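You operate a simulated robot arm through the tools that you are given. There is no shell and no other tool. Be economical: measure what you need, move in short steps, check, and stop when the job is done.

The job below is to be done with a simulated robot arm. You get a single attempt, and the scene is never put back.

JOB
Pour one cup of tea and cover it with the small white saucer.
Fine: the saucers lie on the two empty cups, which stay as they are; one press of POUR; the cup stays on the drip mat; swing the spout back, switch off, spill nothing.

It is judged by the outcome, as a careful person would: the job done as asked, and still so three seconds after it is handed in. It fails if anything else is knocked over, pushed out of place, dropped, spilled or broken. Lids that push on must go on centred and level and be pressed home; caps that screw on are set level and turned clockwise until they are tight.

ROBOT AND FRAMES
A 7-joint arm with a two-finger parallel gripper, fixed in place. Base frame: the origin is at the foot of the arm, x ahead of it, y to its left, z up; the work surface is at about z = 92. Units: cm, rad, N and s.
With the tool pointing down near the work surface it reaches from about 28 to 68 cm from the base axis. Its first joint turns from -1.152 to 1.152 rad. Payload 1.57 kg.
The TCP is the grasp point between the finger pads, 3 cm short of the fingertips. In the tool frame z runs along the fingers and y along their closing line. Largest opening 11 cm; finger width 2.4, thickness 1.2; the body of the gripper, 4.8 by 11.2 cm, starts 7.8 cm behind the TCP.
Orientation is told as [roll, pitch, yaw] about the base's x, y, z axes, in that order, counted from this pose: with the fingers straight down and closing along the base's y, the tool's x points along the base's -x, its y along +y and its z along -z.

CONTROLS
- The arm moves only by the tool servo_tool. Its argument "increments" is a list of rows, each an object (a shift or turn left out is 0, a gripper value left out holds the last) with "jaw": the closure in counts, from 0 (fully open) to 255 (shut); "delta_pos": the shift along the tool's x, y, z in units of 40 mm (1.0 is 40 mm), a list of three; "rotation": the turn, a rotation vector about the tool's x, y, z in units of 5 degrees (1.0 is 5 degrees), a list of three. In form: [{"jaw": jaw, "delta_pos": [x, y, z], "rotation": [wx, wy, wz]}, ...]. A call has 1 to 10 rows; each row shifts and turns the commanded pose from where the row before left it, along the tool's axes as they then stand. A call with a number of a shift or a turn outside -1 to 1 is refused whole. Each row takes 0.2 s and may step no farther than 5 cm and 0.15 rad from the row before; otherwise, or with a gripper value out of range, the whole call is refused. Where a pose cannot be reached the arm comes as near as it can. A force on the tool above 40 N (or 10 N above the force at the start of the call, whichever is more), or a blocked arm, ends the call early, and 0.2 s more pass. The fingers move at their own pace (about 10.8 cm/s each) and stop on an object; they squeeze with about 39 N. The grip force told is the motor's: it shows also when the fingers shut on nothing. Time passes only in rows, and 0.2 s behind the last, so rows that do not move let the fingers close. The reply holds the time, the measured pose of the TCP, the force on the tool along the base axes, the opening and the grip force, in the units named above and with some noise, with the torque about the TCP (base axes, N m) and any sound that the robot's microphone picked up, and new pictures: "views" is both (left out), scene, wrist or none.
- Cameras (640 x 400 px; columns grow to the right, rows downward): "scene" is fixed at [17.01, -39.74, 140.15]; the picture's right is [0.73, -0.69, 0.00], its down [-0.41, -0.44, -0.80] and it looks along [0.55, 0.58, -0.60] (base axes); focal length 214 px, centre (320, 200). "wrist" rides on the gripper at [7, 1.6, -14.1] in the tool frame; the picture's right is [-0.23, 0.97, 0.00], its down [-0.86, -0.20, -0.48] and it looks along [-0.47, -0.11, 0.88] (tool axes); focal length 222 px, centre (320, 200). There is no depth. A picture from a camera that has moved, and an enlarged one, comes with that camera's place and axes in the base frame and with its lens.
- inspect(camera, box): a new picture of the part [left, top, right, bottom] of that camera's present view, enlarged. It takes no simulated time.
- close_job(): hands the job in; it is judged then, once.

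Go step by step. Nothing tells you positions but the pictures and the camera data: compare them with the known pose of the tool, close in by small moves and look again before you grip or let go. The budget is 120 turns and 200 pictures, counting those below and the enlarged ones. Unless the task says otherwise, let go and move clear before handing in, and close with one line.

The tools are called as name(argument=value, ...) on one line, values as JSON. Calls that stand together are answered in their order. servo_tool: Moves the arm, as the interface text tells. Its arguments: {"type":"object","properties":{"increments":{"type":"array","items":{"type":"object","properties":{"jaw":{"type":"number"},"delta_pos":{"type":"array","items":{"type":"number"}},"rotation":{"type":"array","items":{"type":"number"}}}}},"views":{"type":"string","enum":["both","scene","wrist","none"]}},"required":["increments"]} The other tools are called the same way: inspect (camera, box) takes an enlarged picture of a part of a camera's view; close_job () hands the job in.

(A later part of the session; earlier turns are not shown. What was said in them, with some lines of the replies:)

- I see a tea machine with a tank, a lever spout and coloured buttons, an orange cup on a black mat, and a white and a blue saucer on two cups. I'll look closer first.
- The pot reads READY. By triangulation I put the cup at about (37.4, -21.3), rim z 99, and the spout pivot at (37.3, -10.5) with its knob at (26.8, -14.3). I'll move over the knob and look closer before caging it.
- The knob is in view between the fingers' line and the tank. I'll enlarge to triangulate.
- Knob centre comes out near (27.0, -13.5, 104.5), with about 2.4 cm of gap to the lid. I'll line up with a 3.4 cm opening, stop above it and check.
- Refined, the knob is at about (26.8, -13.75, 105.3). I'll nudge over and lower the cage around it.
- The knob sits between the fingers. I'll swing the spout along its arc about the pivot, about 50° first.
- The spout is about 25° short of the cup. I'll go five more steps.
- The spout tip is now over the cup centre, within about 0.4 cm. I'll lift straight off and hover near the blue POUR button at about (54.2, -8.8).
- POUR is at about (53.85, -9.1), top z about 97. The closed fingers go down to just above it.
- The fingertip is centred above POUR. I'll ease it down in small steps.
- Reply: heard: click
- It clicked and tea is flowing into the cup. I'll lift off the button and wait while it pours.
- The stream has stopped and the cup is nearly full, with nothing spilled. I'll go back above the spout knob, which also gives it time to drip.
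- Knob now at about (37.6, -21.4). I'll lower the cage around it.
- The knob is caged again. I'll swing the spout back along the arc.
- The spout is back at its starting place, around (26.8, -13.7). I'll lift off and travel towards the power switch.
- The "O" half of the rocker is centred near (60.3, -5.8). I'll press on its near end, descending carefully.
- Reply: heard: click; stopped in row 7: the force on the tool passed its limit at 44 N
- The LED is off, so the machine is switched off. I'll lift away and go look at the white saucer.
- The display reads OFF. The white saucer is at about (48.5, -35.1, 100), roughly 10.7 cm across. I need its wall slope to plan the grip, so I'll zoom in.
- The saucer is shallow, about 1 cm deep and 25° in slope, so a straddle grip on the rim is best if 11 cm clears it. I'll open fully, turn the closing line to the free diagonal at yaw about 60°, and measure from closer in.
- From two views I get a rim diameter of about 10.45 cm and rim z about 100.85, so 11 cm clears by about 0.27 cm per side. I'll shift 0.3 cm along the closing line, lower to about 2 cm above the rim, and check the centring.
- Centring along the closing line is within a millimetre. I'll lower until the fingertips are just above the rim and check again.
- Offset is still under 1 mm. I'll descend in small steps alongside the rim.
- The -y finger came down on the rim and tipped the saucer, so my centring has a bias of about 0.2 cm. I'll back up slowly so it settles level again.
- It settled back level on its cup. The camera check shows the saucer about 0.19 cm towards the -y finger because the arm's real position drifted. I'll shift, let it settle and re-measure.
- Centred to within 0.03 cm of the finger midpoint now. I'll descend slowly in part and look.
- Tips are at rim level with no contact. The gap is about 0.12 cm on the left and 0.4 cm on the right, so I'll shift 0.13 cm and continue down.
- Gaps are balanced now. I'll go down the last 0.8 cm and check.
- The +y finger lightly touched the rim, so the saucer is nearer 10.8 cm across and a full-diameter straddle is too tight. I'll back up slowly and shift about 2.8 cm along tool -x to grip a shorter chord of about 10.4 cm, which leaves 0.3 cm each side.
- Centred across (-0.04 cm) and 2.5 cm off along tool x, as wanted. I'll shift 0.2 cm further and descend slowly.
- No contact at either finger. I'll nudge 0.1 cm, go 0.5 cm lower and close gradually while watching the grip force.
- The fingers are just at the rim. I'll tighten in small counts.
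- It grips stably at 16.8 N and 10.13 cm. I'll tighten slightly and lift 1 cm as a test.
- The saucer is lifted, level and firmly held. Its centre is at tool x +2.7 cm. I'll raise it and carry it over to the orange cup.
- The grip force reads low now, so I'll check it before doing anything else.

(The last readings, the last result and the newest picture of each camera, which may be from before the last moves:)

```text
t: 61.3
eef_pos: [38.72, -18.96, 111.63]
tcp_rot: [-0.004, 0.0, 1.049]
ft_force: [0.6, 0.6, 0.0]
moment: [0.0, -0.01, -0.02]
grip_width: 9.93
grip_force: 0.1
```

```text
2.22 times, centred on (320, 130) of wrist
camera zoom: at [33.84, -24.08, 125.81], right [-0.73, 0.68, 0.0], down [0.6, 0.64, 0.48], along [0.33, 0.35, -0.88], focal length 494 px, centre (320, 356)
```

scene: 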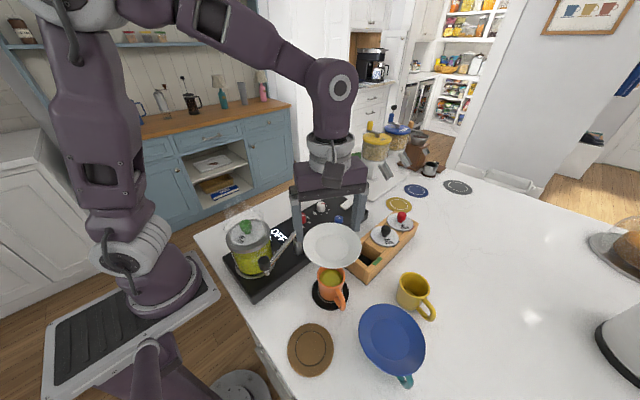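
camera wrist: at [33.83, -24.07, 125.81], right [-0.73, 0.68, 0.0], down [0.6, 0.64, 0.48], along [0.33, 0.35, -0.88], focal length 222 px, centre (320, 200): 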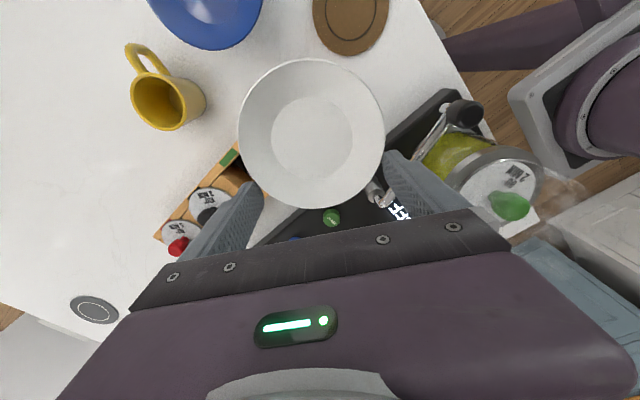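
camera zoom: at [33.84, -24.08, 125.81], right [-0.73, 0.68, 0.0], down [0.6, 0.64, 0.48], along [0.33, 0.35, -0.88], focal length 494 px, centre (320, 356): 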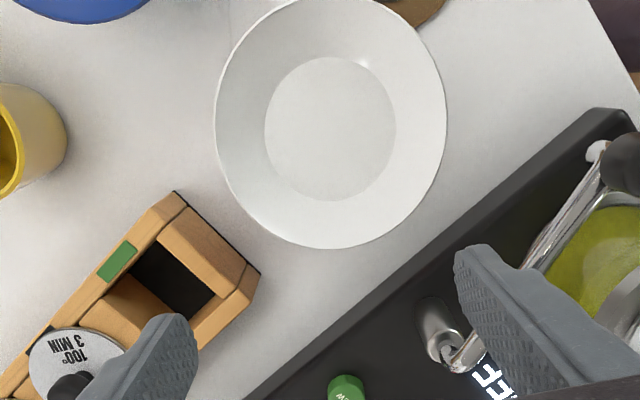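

The saucer slipped out and dropped onto the orange cup from about 8 cm. I'll wait a moment, then look closely at how it lies and whether anything splashed.

servo_tool(increments=[{"jaw": 0}, {}, {}, {}], views="none")

inspect(camera="scene", box=[290, 240, 390, 320])

inspect(camera="wrist", box=[240, 20, 400, 170])

```text
t: 62.3
eef_pos: [38.88, -19.04, 111.56]
tcp_rot: [-0.003, 0.001, 1.049]
ft_force: [0.2, -0.6, 0.8]
moment: [0.0, 0.01, 0.01]
grip_width: 10.98
grip_force: 0.1
```

```text
5.00 times, centred on (340, 280) of scene
camera zoom: at [17.01, -39.74, 140.15], right [0.73, -0.69, 0.0], down [-0.41, -0.44, -0.8], along [0.55, 0.58, -0.6], focal length 1072 px, centre (220, -200)
```

zoom: 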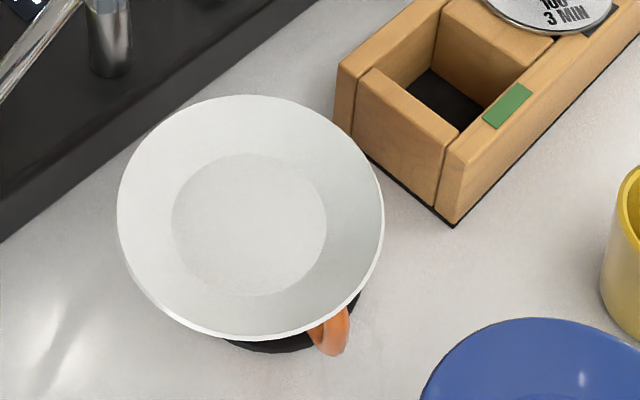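

```text
2.67 times, centred on (320, 95) of wrist
camera zoom: at [33.84, -24.08, 125.81], right [-0.73, 0.68, 0.0], down [0.6, 0.64, 0.48], along [0.33, 0.35, -0.88], focal length 592 px, centre (320, 480)
```

zoom: 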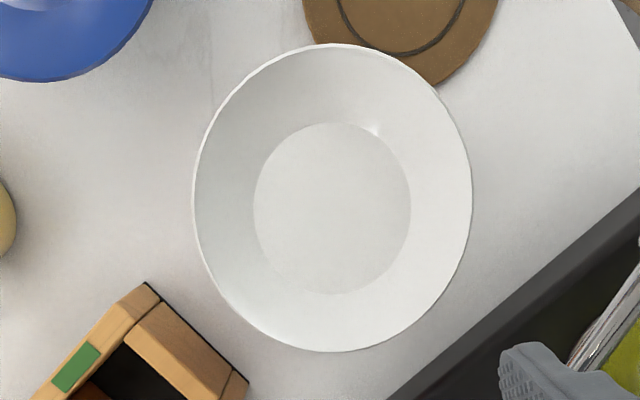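

The saucer landed level on the orange cup, with no splash visible. I triangulate its centre at about (34.8, -22.6), roughly 2.9 cm off the cup centre towards -x, so it needs sliding back. I'll move behind it on the -x side with the fingers as a two-point pusher.

servo_tool(increments=[{"jaw": 116, "delta_pos": [0.73, 0.4, 0]}, {"delta_pos": [0.73, 0.4, 0]}, {"delta_pos": [0.73, 0.4, 0]}, {"delta_pos": [0.73, 0.4, 0], "rotation": [0, 0, 1]}, {"rotation": [0, 0, 1]}, {"rotation": [0, 0, 1]}, {"rotation": [0, 0, 1]}, {"rotation": [0, 0, 1]}, {"rotation": [0, 0, 1]}, {"rotation": [0, 0, 1]}])

inspect(camera="wrist", box=[220, 80, 440, 240])

inspect(camera="scene", box=[280, 220, 400, 320])

```text
t: 64.5
eef_pos: [27.3, -26.02, 111.62]
tcp_rot: [-0.004, -0.005, 0.437]
ft_force: [-0.2, 0.3, 0.3]
moment: [0.0, -0.01, 0.01]
grip_width: 5.99
grip_force: 0.1
camera wrist: at [20.27, -27.26, 125.75], right [-0.21, 0.98, 0.0], down [0.86, 0.18, 0.48], along [0.47, 0.1, -0.88], focal length 222 px, centre (320, 200)
```

scene: 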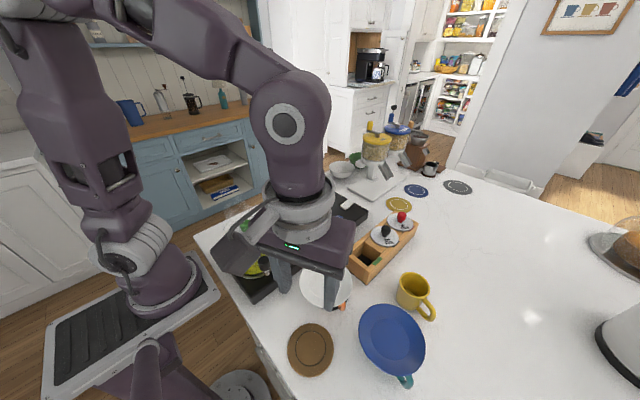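
wrist: 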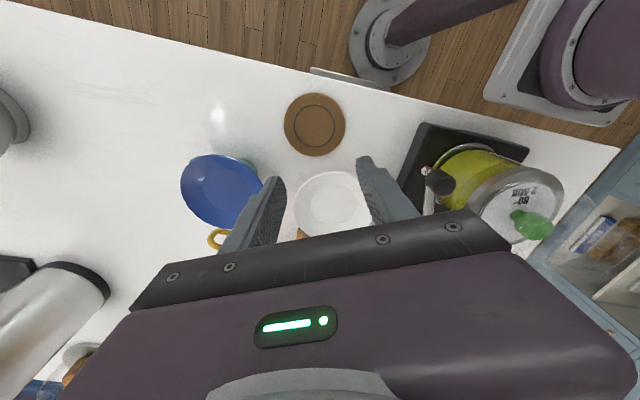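

```text
2.50 times, centred on (330, 160) of wrist
camera zoom: at [20.27, -27.26, 125.75], right [-0.21, 0.98, 0.0], down [0.86, 0.18, 0.48], along [0.47, 0.1, -0.88], focal length 555 px, centre (295, 300)
```

zoom: 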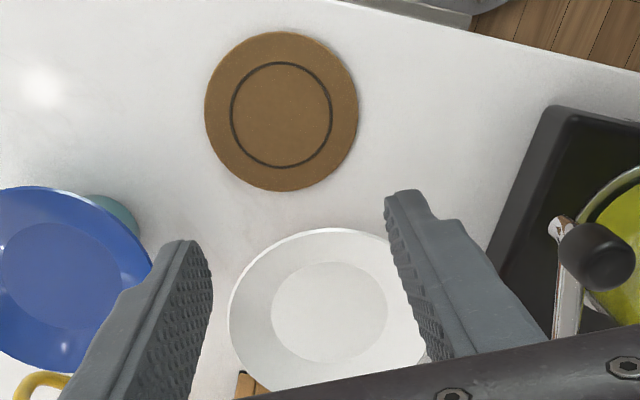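

```text
4.00 times, centred on (340, 270) of scene
camera zoom: at [17.01, -39.74, 140.15], right [0.73, -0.69, 0.0], down [-0.41, -0.44, -0.8], along [0.55, 0.58, -0.6], focal length 858 px, centre (240, -80)
```

zoom: 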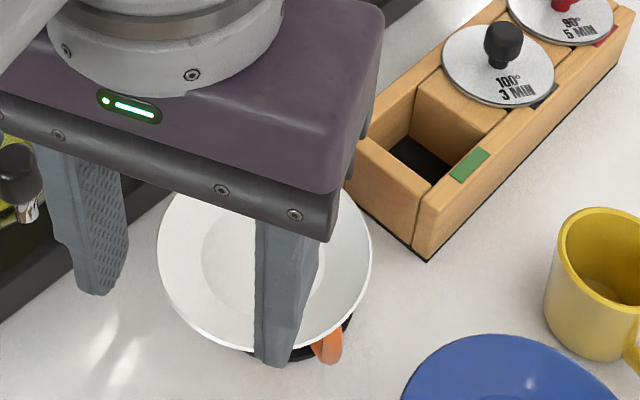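

The saucer centre is straight ahead of the pusher, with the cup centre about 3 cm further on the same line. I'll lower the fingertips just below rim level behind it, then push slowly.

servo_tool(increments=[{"delta_pos": [0, 0, 0.6]}, {"delta_pos": [0, 0, 0.6]}, {"delta_pos": [0, 0, 0.6]}, {"delta_pos": [0, 0, 0.37]}, {}], views="none")

inspect(camera="wrist", box=[220, 80, 440, 240])

inspect(camera="scene", box=[280, 220, 400, 320])

```text
t: 65.7
eef_pos: [27.21, -25.85, 102.95]
tcp_rot: [-0.004, -0.003, 0.436]
ft_force: [-0.2, 0.5, 0.4]
moment: [-0.04, 0.06, 0.01]
grip_width: 6.0
grip_force: 0.1
```

```text
2.50 times, centred on (330, 160) of wrist
camera zoom: at [20.35, -27.2, 117.06], right [-0.21, 0.98, 0.0], down [0.86, 0.18, 0.48], along [0.47, 0.1, -0.88], focal length 555 px, centre (295, 300)
```

zoom: 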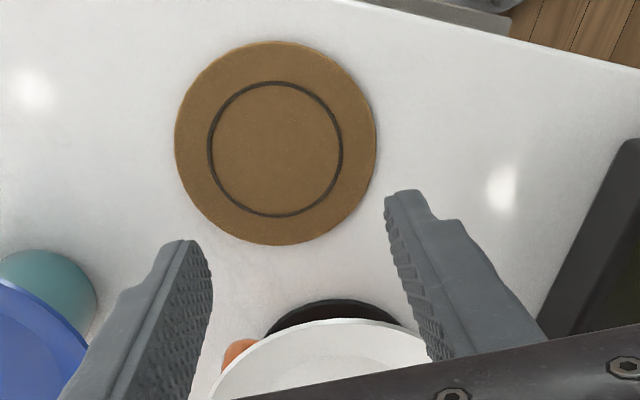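

```text
4.00 times, centred on (340, 270) of scene
camera zoom: at [17.01, -39.74, 140.15], right [0.73, -0.69, 0.0], down [-0.41, -0.44, -0.8], along [0.55, 0.58, -0.6], focal length 858 px, centre (240, -80)
```

zoom: 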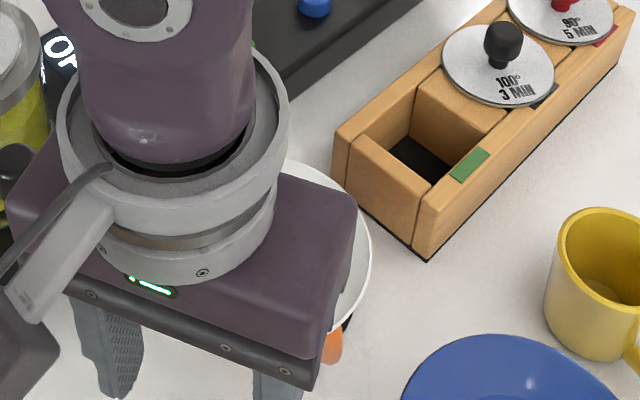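

servo_tool(increments=[{"delta_pos": [-0.2, 0, 0]}, {"delta_pos": [-0.2, 0, 0]}, {"delta_pos": [-0.12, 0, 0]}, {"delta_pos": [-0.08, 0, 0]}, {"delta_pos": [-0.08, 0, 0]}, {"delta_pos": [-0.08, 0, 0]}, {"delta_pos": [-0.08, 0, 0]}, {"delta_pos": [-0.08, 0, 0]}, {"delta_pos": [-0.08, 0, 0]}, {}])

inspect(camera="wrist", box=[220, 80, 440, 240])

inspect(camera="scene", box=[280, 220, 400, 320])

```text
t: 67.9
eef_pos: [30.99, -24.3, 103.07]
tcp_rot: [-0.001, -0.003, 0.437]
ft_force: [-0.9, -0.8, 0.3]
moment: [0.01, -0.04, 0.02]
grip_width: 6.0
grip_force: 0.1
camera wrist: at [23.99, -25.54, 117.14], right [-0.21, 0.98, 0.0], down [0.86, 0.18, 0.48], along [0.47, 0.1, -0.88], focal length 222 px, centre (320, 200)
```

scene: 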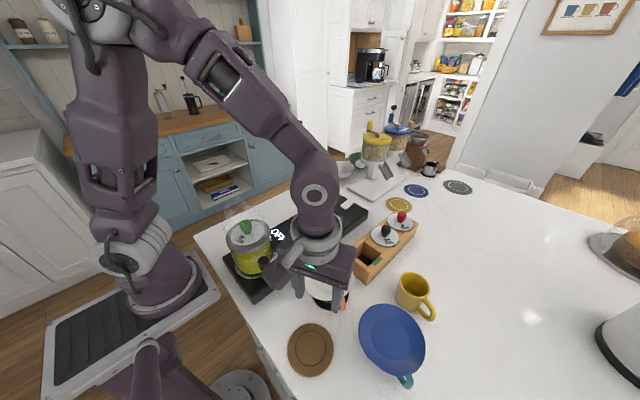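
wrist: 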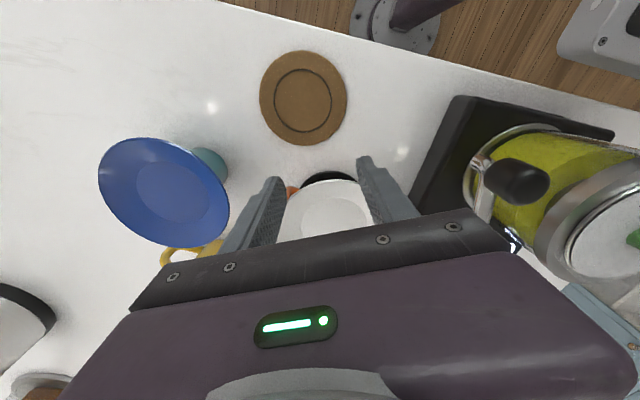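

```text
2.50 times, centred on (330, 160) of wrist
camera zoom: at [23.99, -25.54, 117.14], right [-0.21, 0.98, 0.0], down [0.86, 0.18, 0.48], along [0.47, 0.1, -0.88], focal length 555 px, centre (295, 300)
```

zoom: 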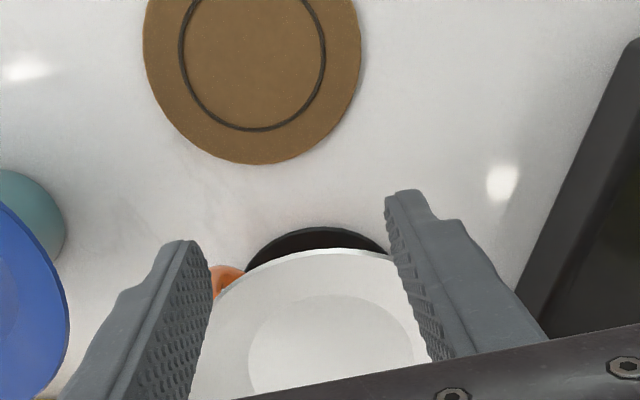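

```text
4.00 times, centred on (340, 270) of scene
camera zoom: at [17.01, -39.74, 140.15], right [0.73, -0.69, 0.0], down [-0.41, -0.44, -0.8], along [0.55, 0.58, -0.6], focal length 858 px, centre (240, -80)
```

zoom: 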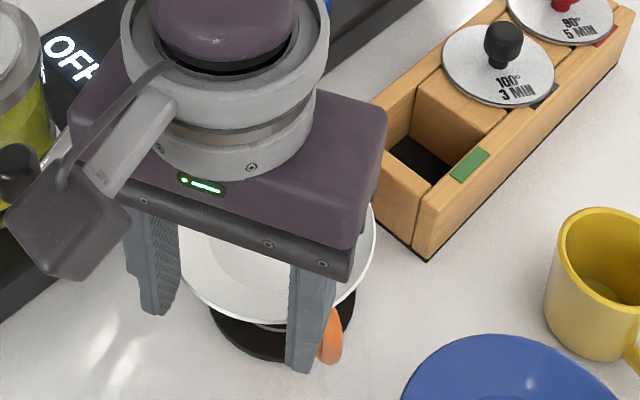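

The saucer slides well, with about 1.5 cm to go. I'll continue gently.

servo_tool(increments=[{"delta_pos": [-0.07, 0, 0]}, {"delta_pos": [-0.07, 0, 0]}, {"delta_pos": [-0.07, 0, 0]}, {"delta_pos": [-0.07, 0, 0]}, {"delta_pos": [-0.07, 0, 0]}, {}], views="none")

inspect(camera="wrist", box=[220, 80, 440, 240])

inspect(camera="scene", box=[280, 220, 400, 320])

```text
t: 69.3
eef_pos: [32.27, -23.61, 102.97]
tcp_rot: [-0.003, -0.003, 0.439]
ft_force: [-0.7, -0.4, -0.3]
moment: [-0.02, 0.02, 0.03]
grip_width: 6.0
grip_force: 0.3
```

```text
2.50 times, centred on (330, 160) of wrist
camera zoom: at [25.24, -24.99, 117.14], right [-0.21, 0.98, 0.0], down [0.86, 0.18, 0.48], along [0.47, 0.1, -0.88], focal length 555 px, centre (295, 300)
```

zoom: 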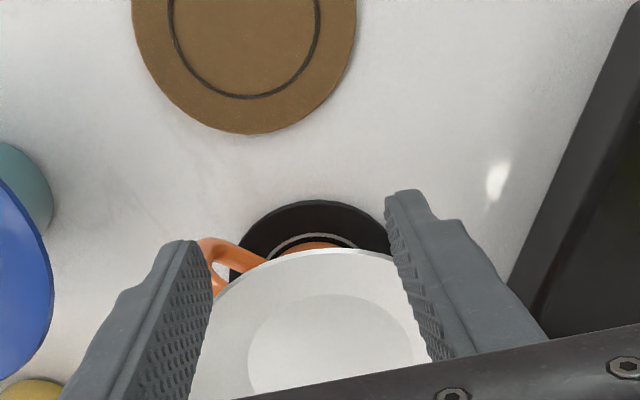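

```text
4.00 times, centred on (340, 270) of scene
camera zoom: at [17.01, -39.74, 140.15], right [0.73, -0.69, 0.0], down [-0.41, -0.44, -0.8], along [0.55, 0.58, -0.6], focal length 858 px, centre (240, -80)
```

zoom: 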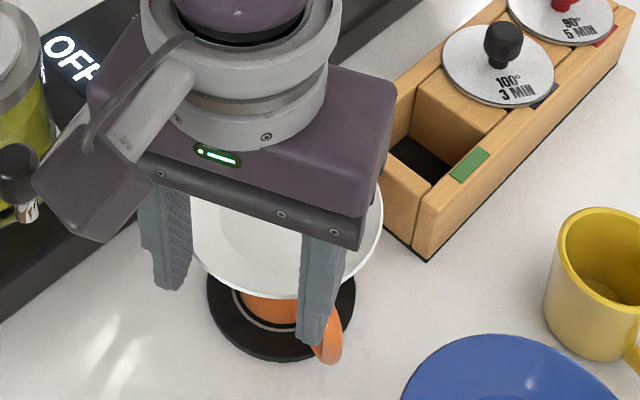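

Nearly centred. I'll back straight off and rise for an unobstructed measurement.

servo_tool(increments=[{"delta_pos": [0.3, 0, 0]}, {"delta_pos": [0.6, 0, 0]}, {"delta_pos": [0.2, 0, -0.8]}, {"delta_pos": [0, 0, -1]}, {"delta_pos": [0, -0.9, -0.5]}, {"delta_pos": [0, -0.9, 0]}, {}])

inspect(camera="scene", box=[290, 230, 390, 320])

inspect(camera="wrist", box=[280, 80, 480, 240])

```text
t: 70.9
eef_pos: [31.31, -32.33, 112.17]
tcp_rot: [-0.004, -0.004, 0.438]
ft_force: [-0.4, -0.4, 0.4]
moment: [0.01, -0.03, -0.02]
grip_width: 5.99
grip_force: 0.1
camera wrist: at [24.27, -33.58, 126.32], right [-0.21, 0.98, 0.0], down [0.86, 0.18, 0.48], along [0.47, 0.1, -0.88], focal length 222 px, centre (320, 200)
```

scene: 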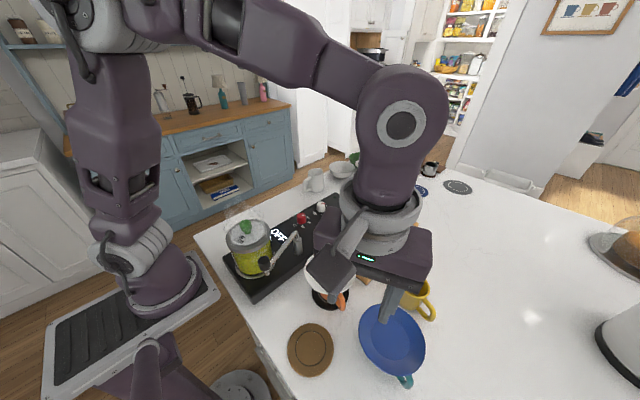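
wrist: 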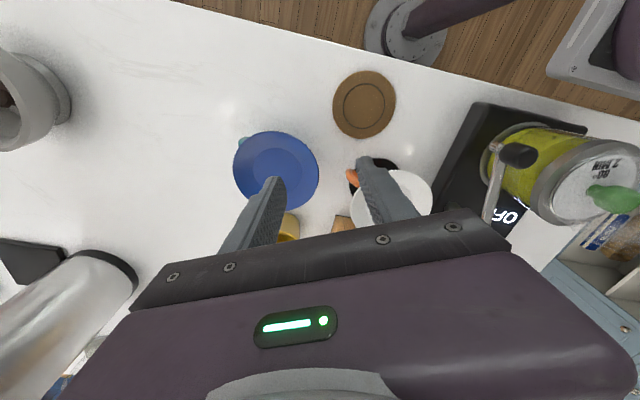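

```text
4.44 times, centred on (340, 275) of scene
camera zoom: at [17.01, -39.74, 140.15], right [0.73, -0.69, 0.0], down [-0.41, -0.44, -0.8], along [0.55, 0.58, -0.6], focal length 953 px, centre (231, -133)
```

zoom: 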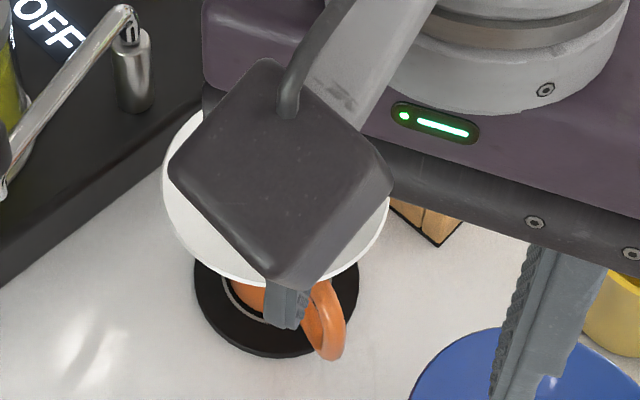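

```text
2.50 times, centred on (380, 160) of wrist
camera zoom: at [24.27, -33.58, 126.32], right [-0.21, 0.98, 0.0], down [0.86, 0.18, 0.48], along [0.47, 0.1, -0.88], focal length 555 px, centre (170, 300)
```

zoom: 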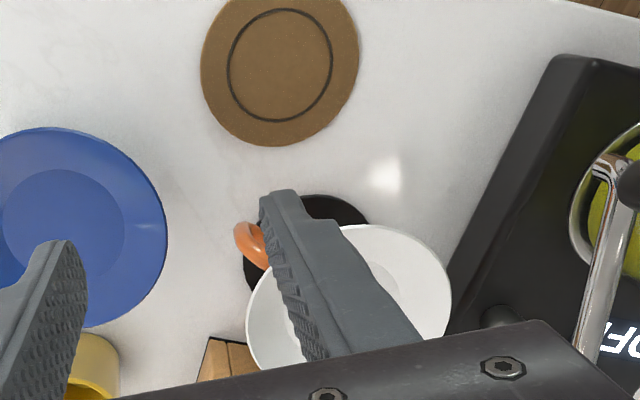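

The gripper blocks the view, so I'll move it up and over to the far side.

servo_tool(increments=[{"delta_pos": [0, 0, -0.9]}, {"delta_pos": [0, 0, -0.9]}, {"delta_pos": [0, 0, -0.7]}, {"delta_pos": [-0.8, 0.8, 0]}, {"delta_pos": [-0.8, 0.8, 0]}, {"delta_pos": [-0.8, 0.8, 0]}, {"delta_pos": [-0.8, 0.8, 0]}, {"delta_pos": [0, 0.8, 0]}])

inspect(camera="scene", box=[290, 230, 390, 320])

inspect(camera="wrist", box=[200, 0, 360, 130])

```text
t: 72.7
eef_pos: [36.21, -12.06, 122.2]
tcp_rot: [-0.003, -0.003, 0.436]
ft_force: [-0.8, -0.1, -0.1]
moment: [0.0, -0.04, 0.01]
grip_width: 6.01
grip_force: 0.2
camera wrist: at [29.17, -13.28, 136.21], right [-0.21, 0.98, 0.0], down [0.86, 0.18, 0.48], along [0.47, 0.1, -0.88], focal length 222 px, centre (320, 200)
```

scene: 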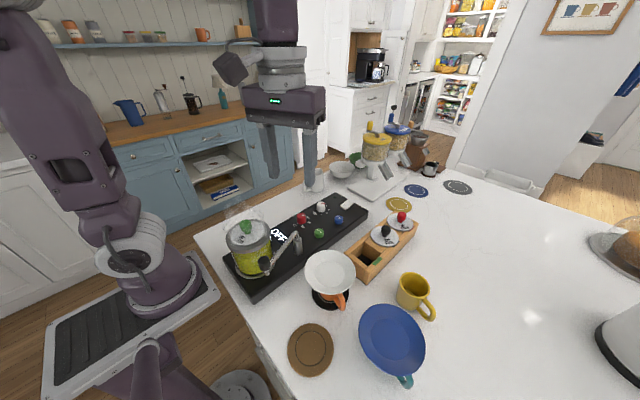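
wrist: 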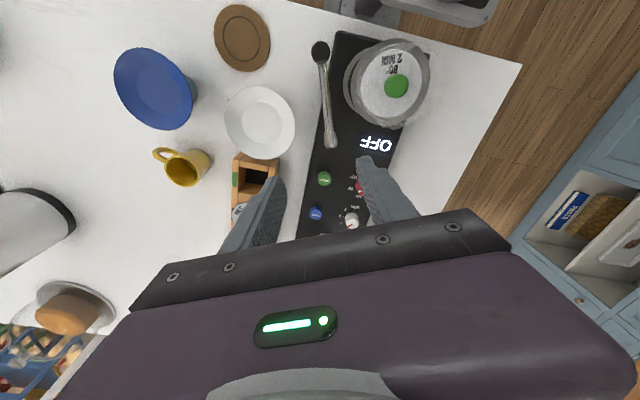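

```text
4.44 times, centred on (340, 275) of scene
camera zoom: at [17.01, -39.74, 140.15], right [0.73, -0.69, 0.0], down [-0.41, -0.44, -0.8], along [0.55, 0.58, -0.6], focal length 953 px, centre (231, -133)
```

zoom: 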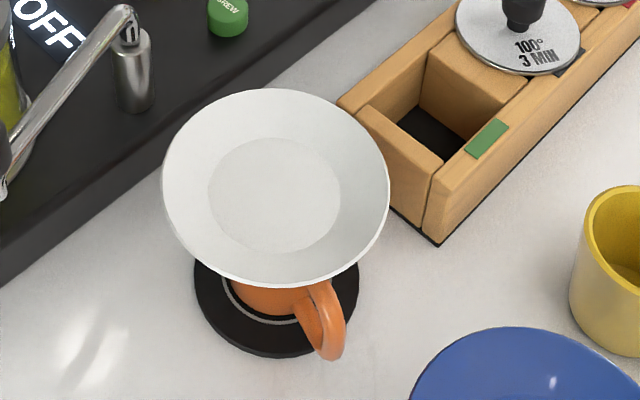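

```text
3.08 times, centred on (280, 65) of wrist
camera zoom: at [29.17, -13.28, 136.21], right [-0.21, 0.98, 0.0], down [0.86, 0.18, 0.48], along [0.47, 0.1, -0.88], focal length 684 px, centre (443, 615)
```

zoom: 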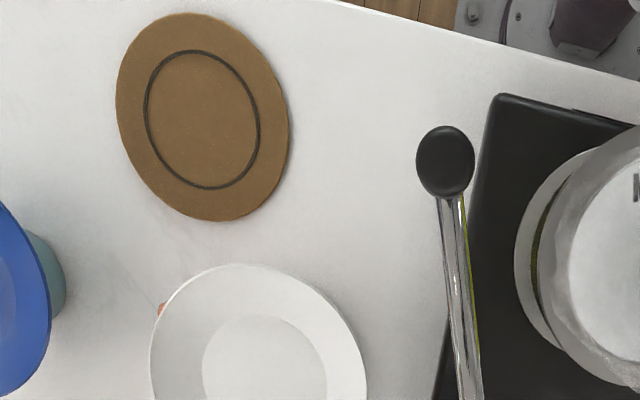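

The saucer lies level on the orange cup, centred to about 0.3 cm and covering it fully. The spout is back, the display reads OFF, the mat is dry and the other cups stand in place. The gripper is clear, so I'm handing in.

close_job()

```text
The job is handed in.
```

The tea is poured and the small white saucer covers the orange cup, but not cleanly: the saucer slipped from the gripper and dropped about 8 cm onto the cup. I then slid it to within about 0.3 cm of centre and it lies level, with no spill visible. I pressed POUR once, the spout is back, the machine is off, and the cup is still on its mat.
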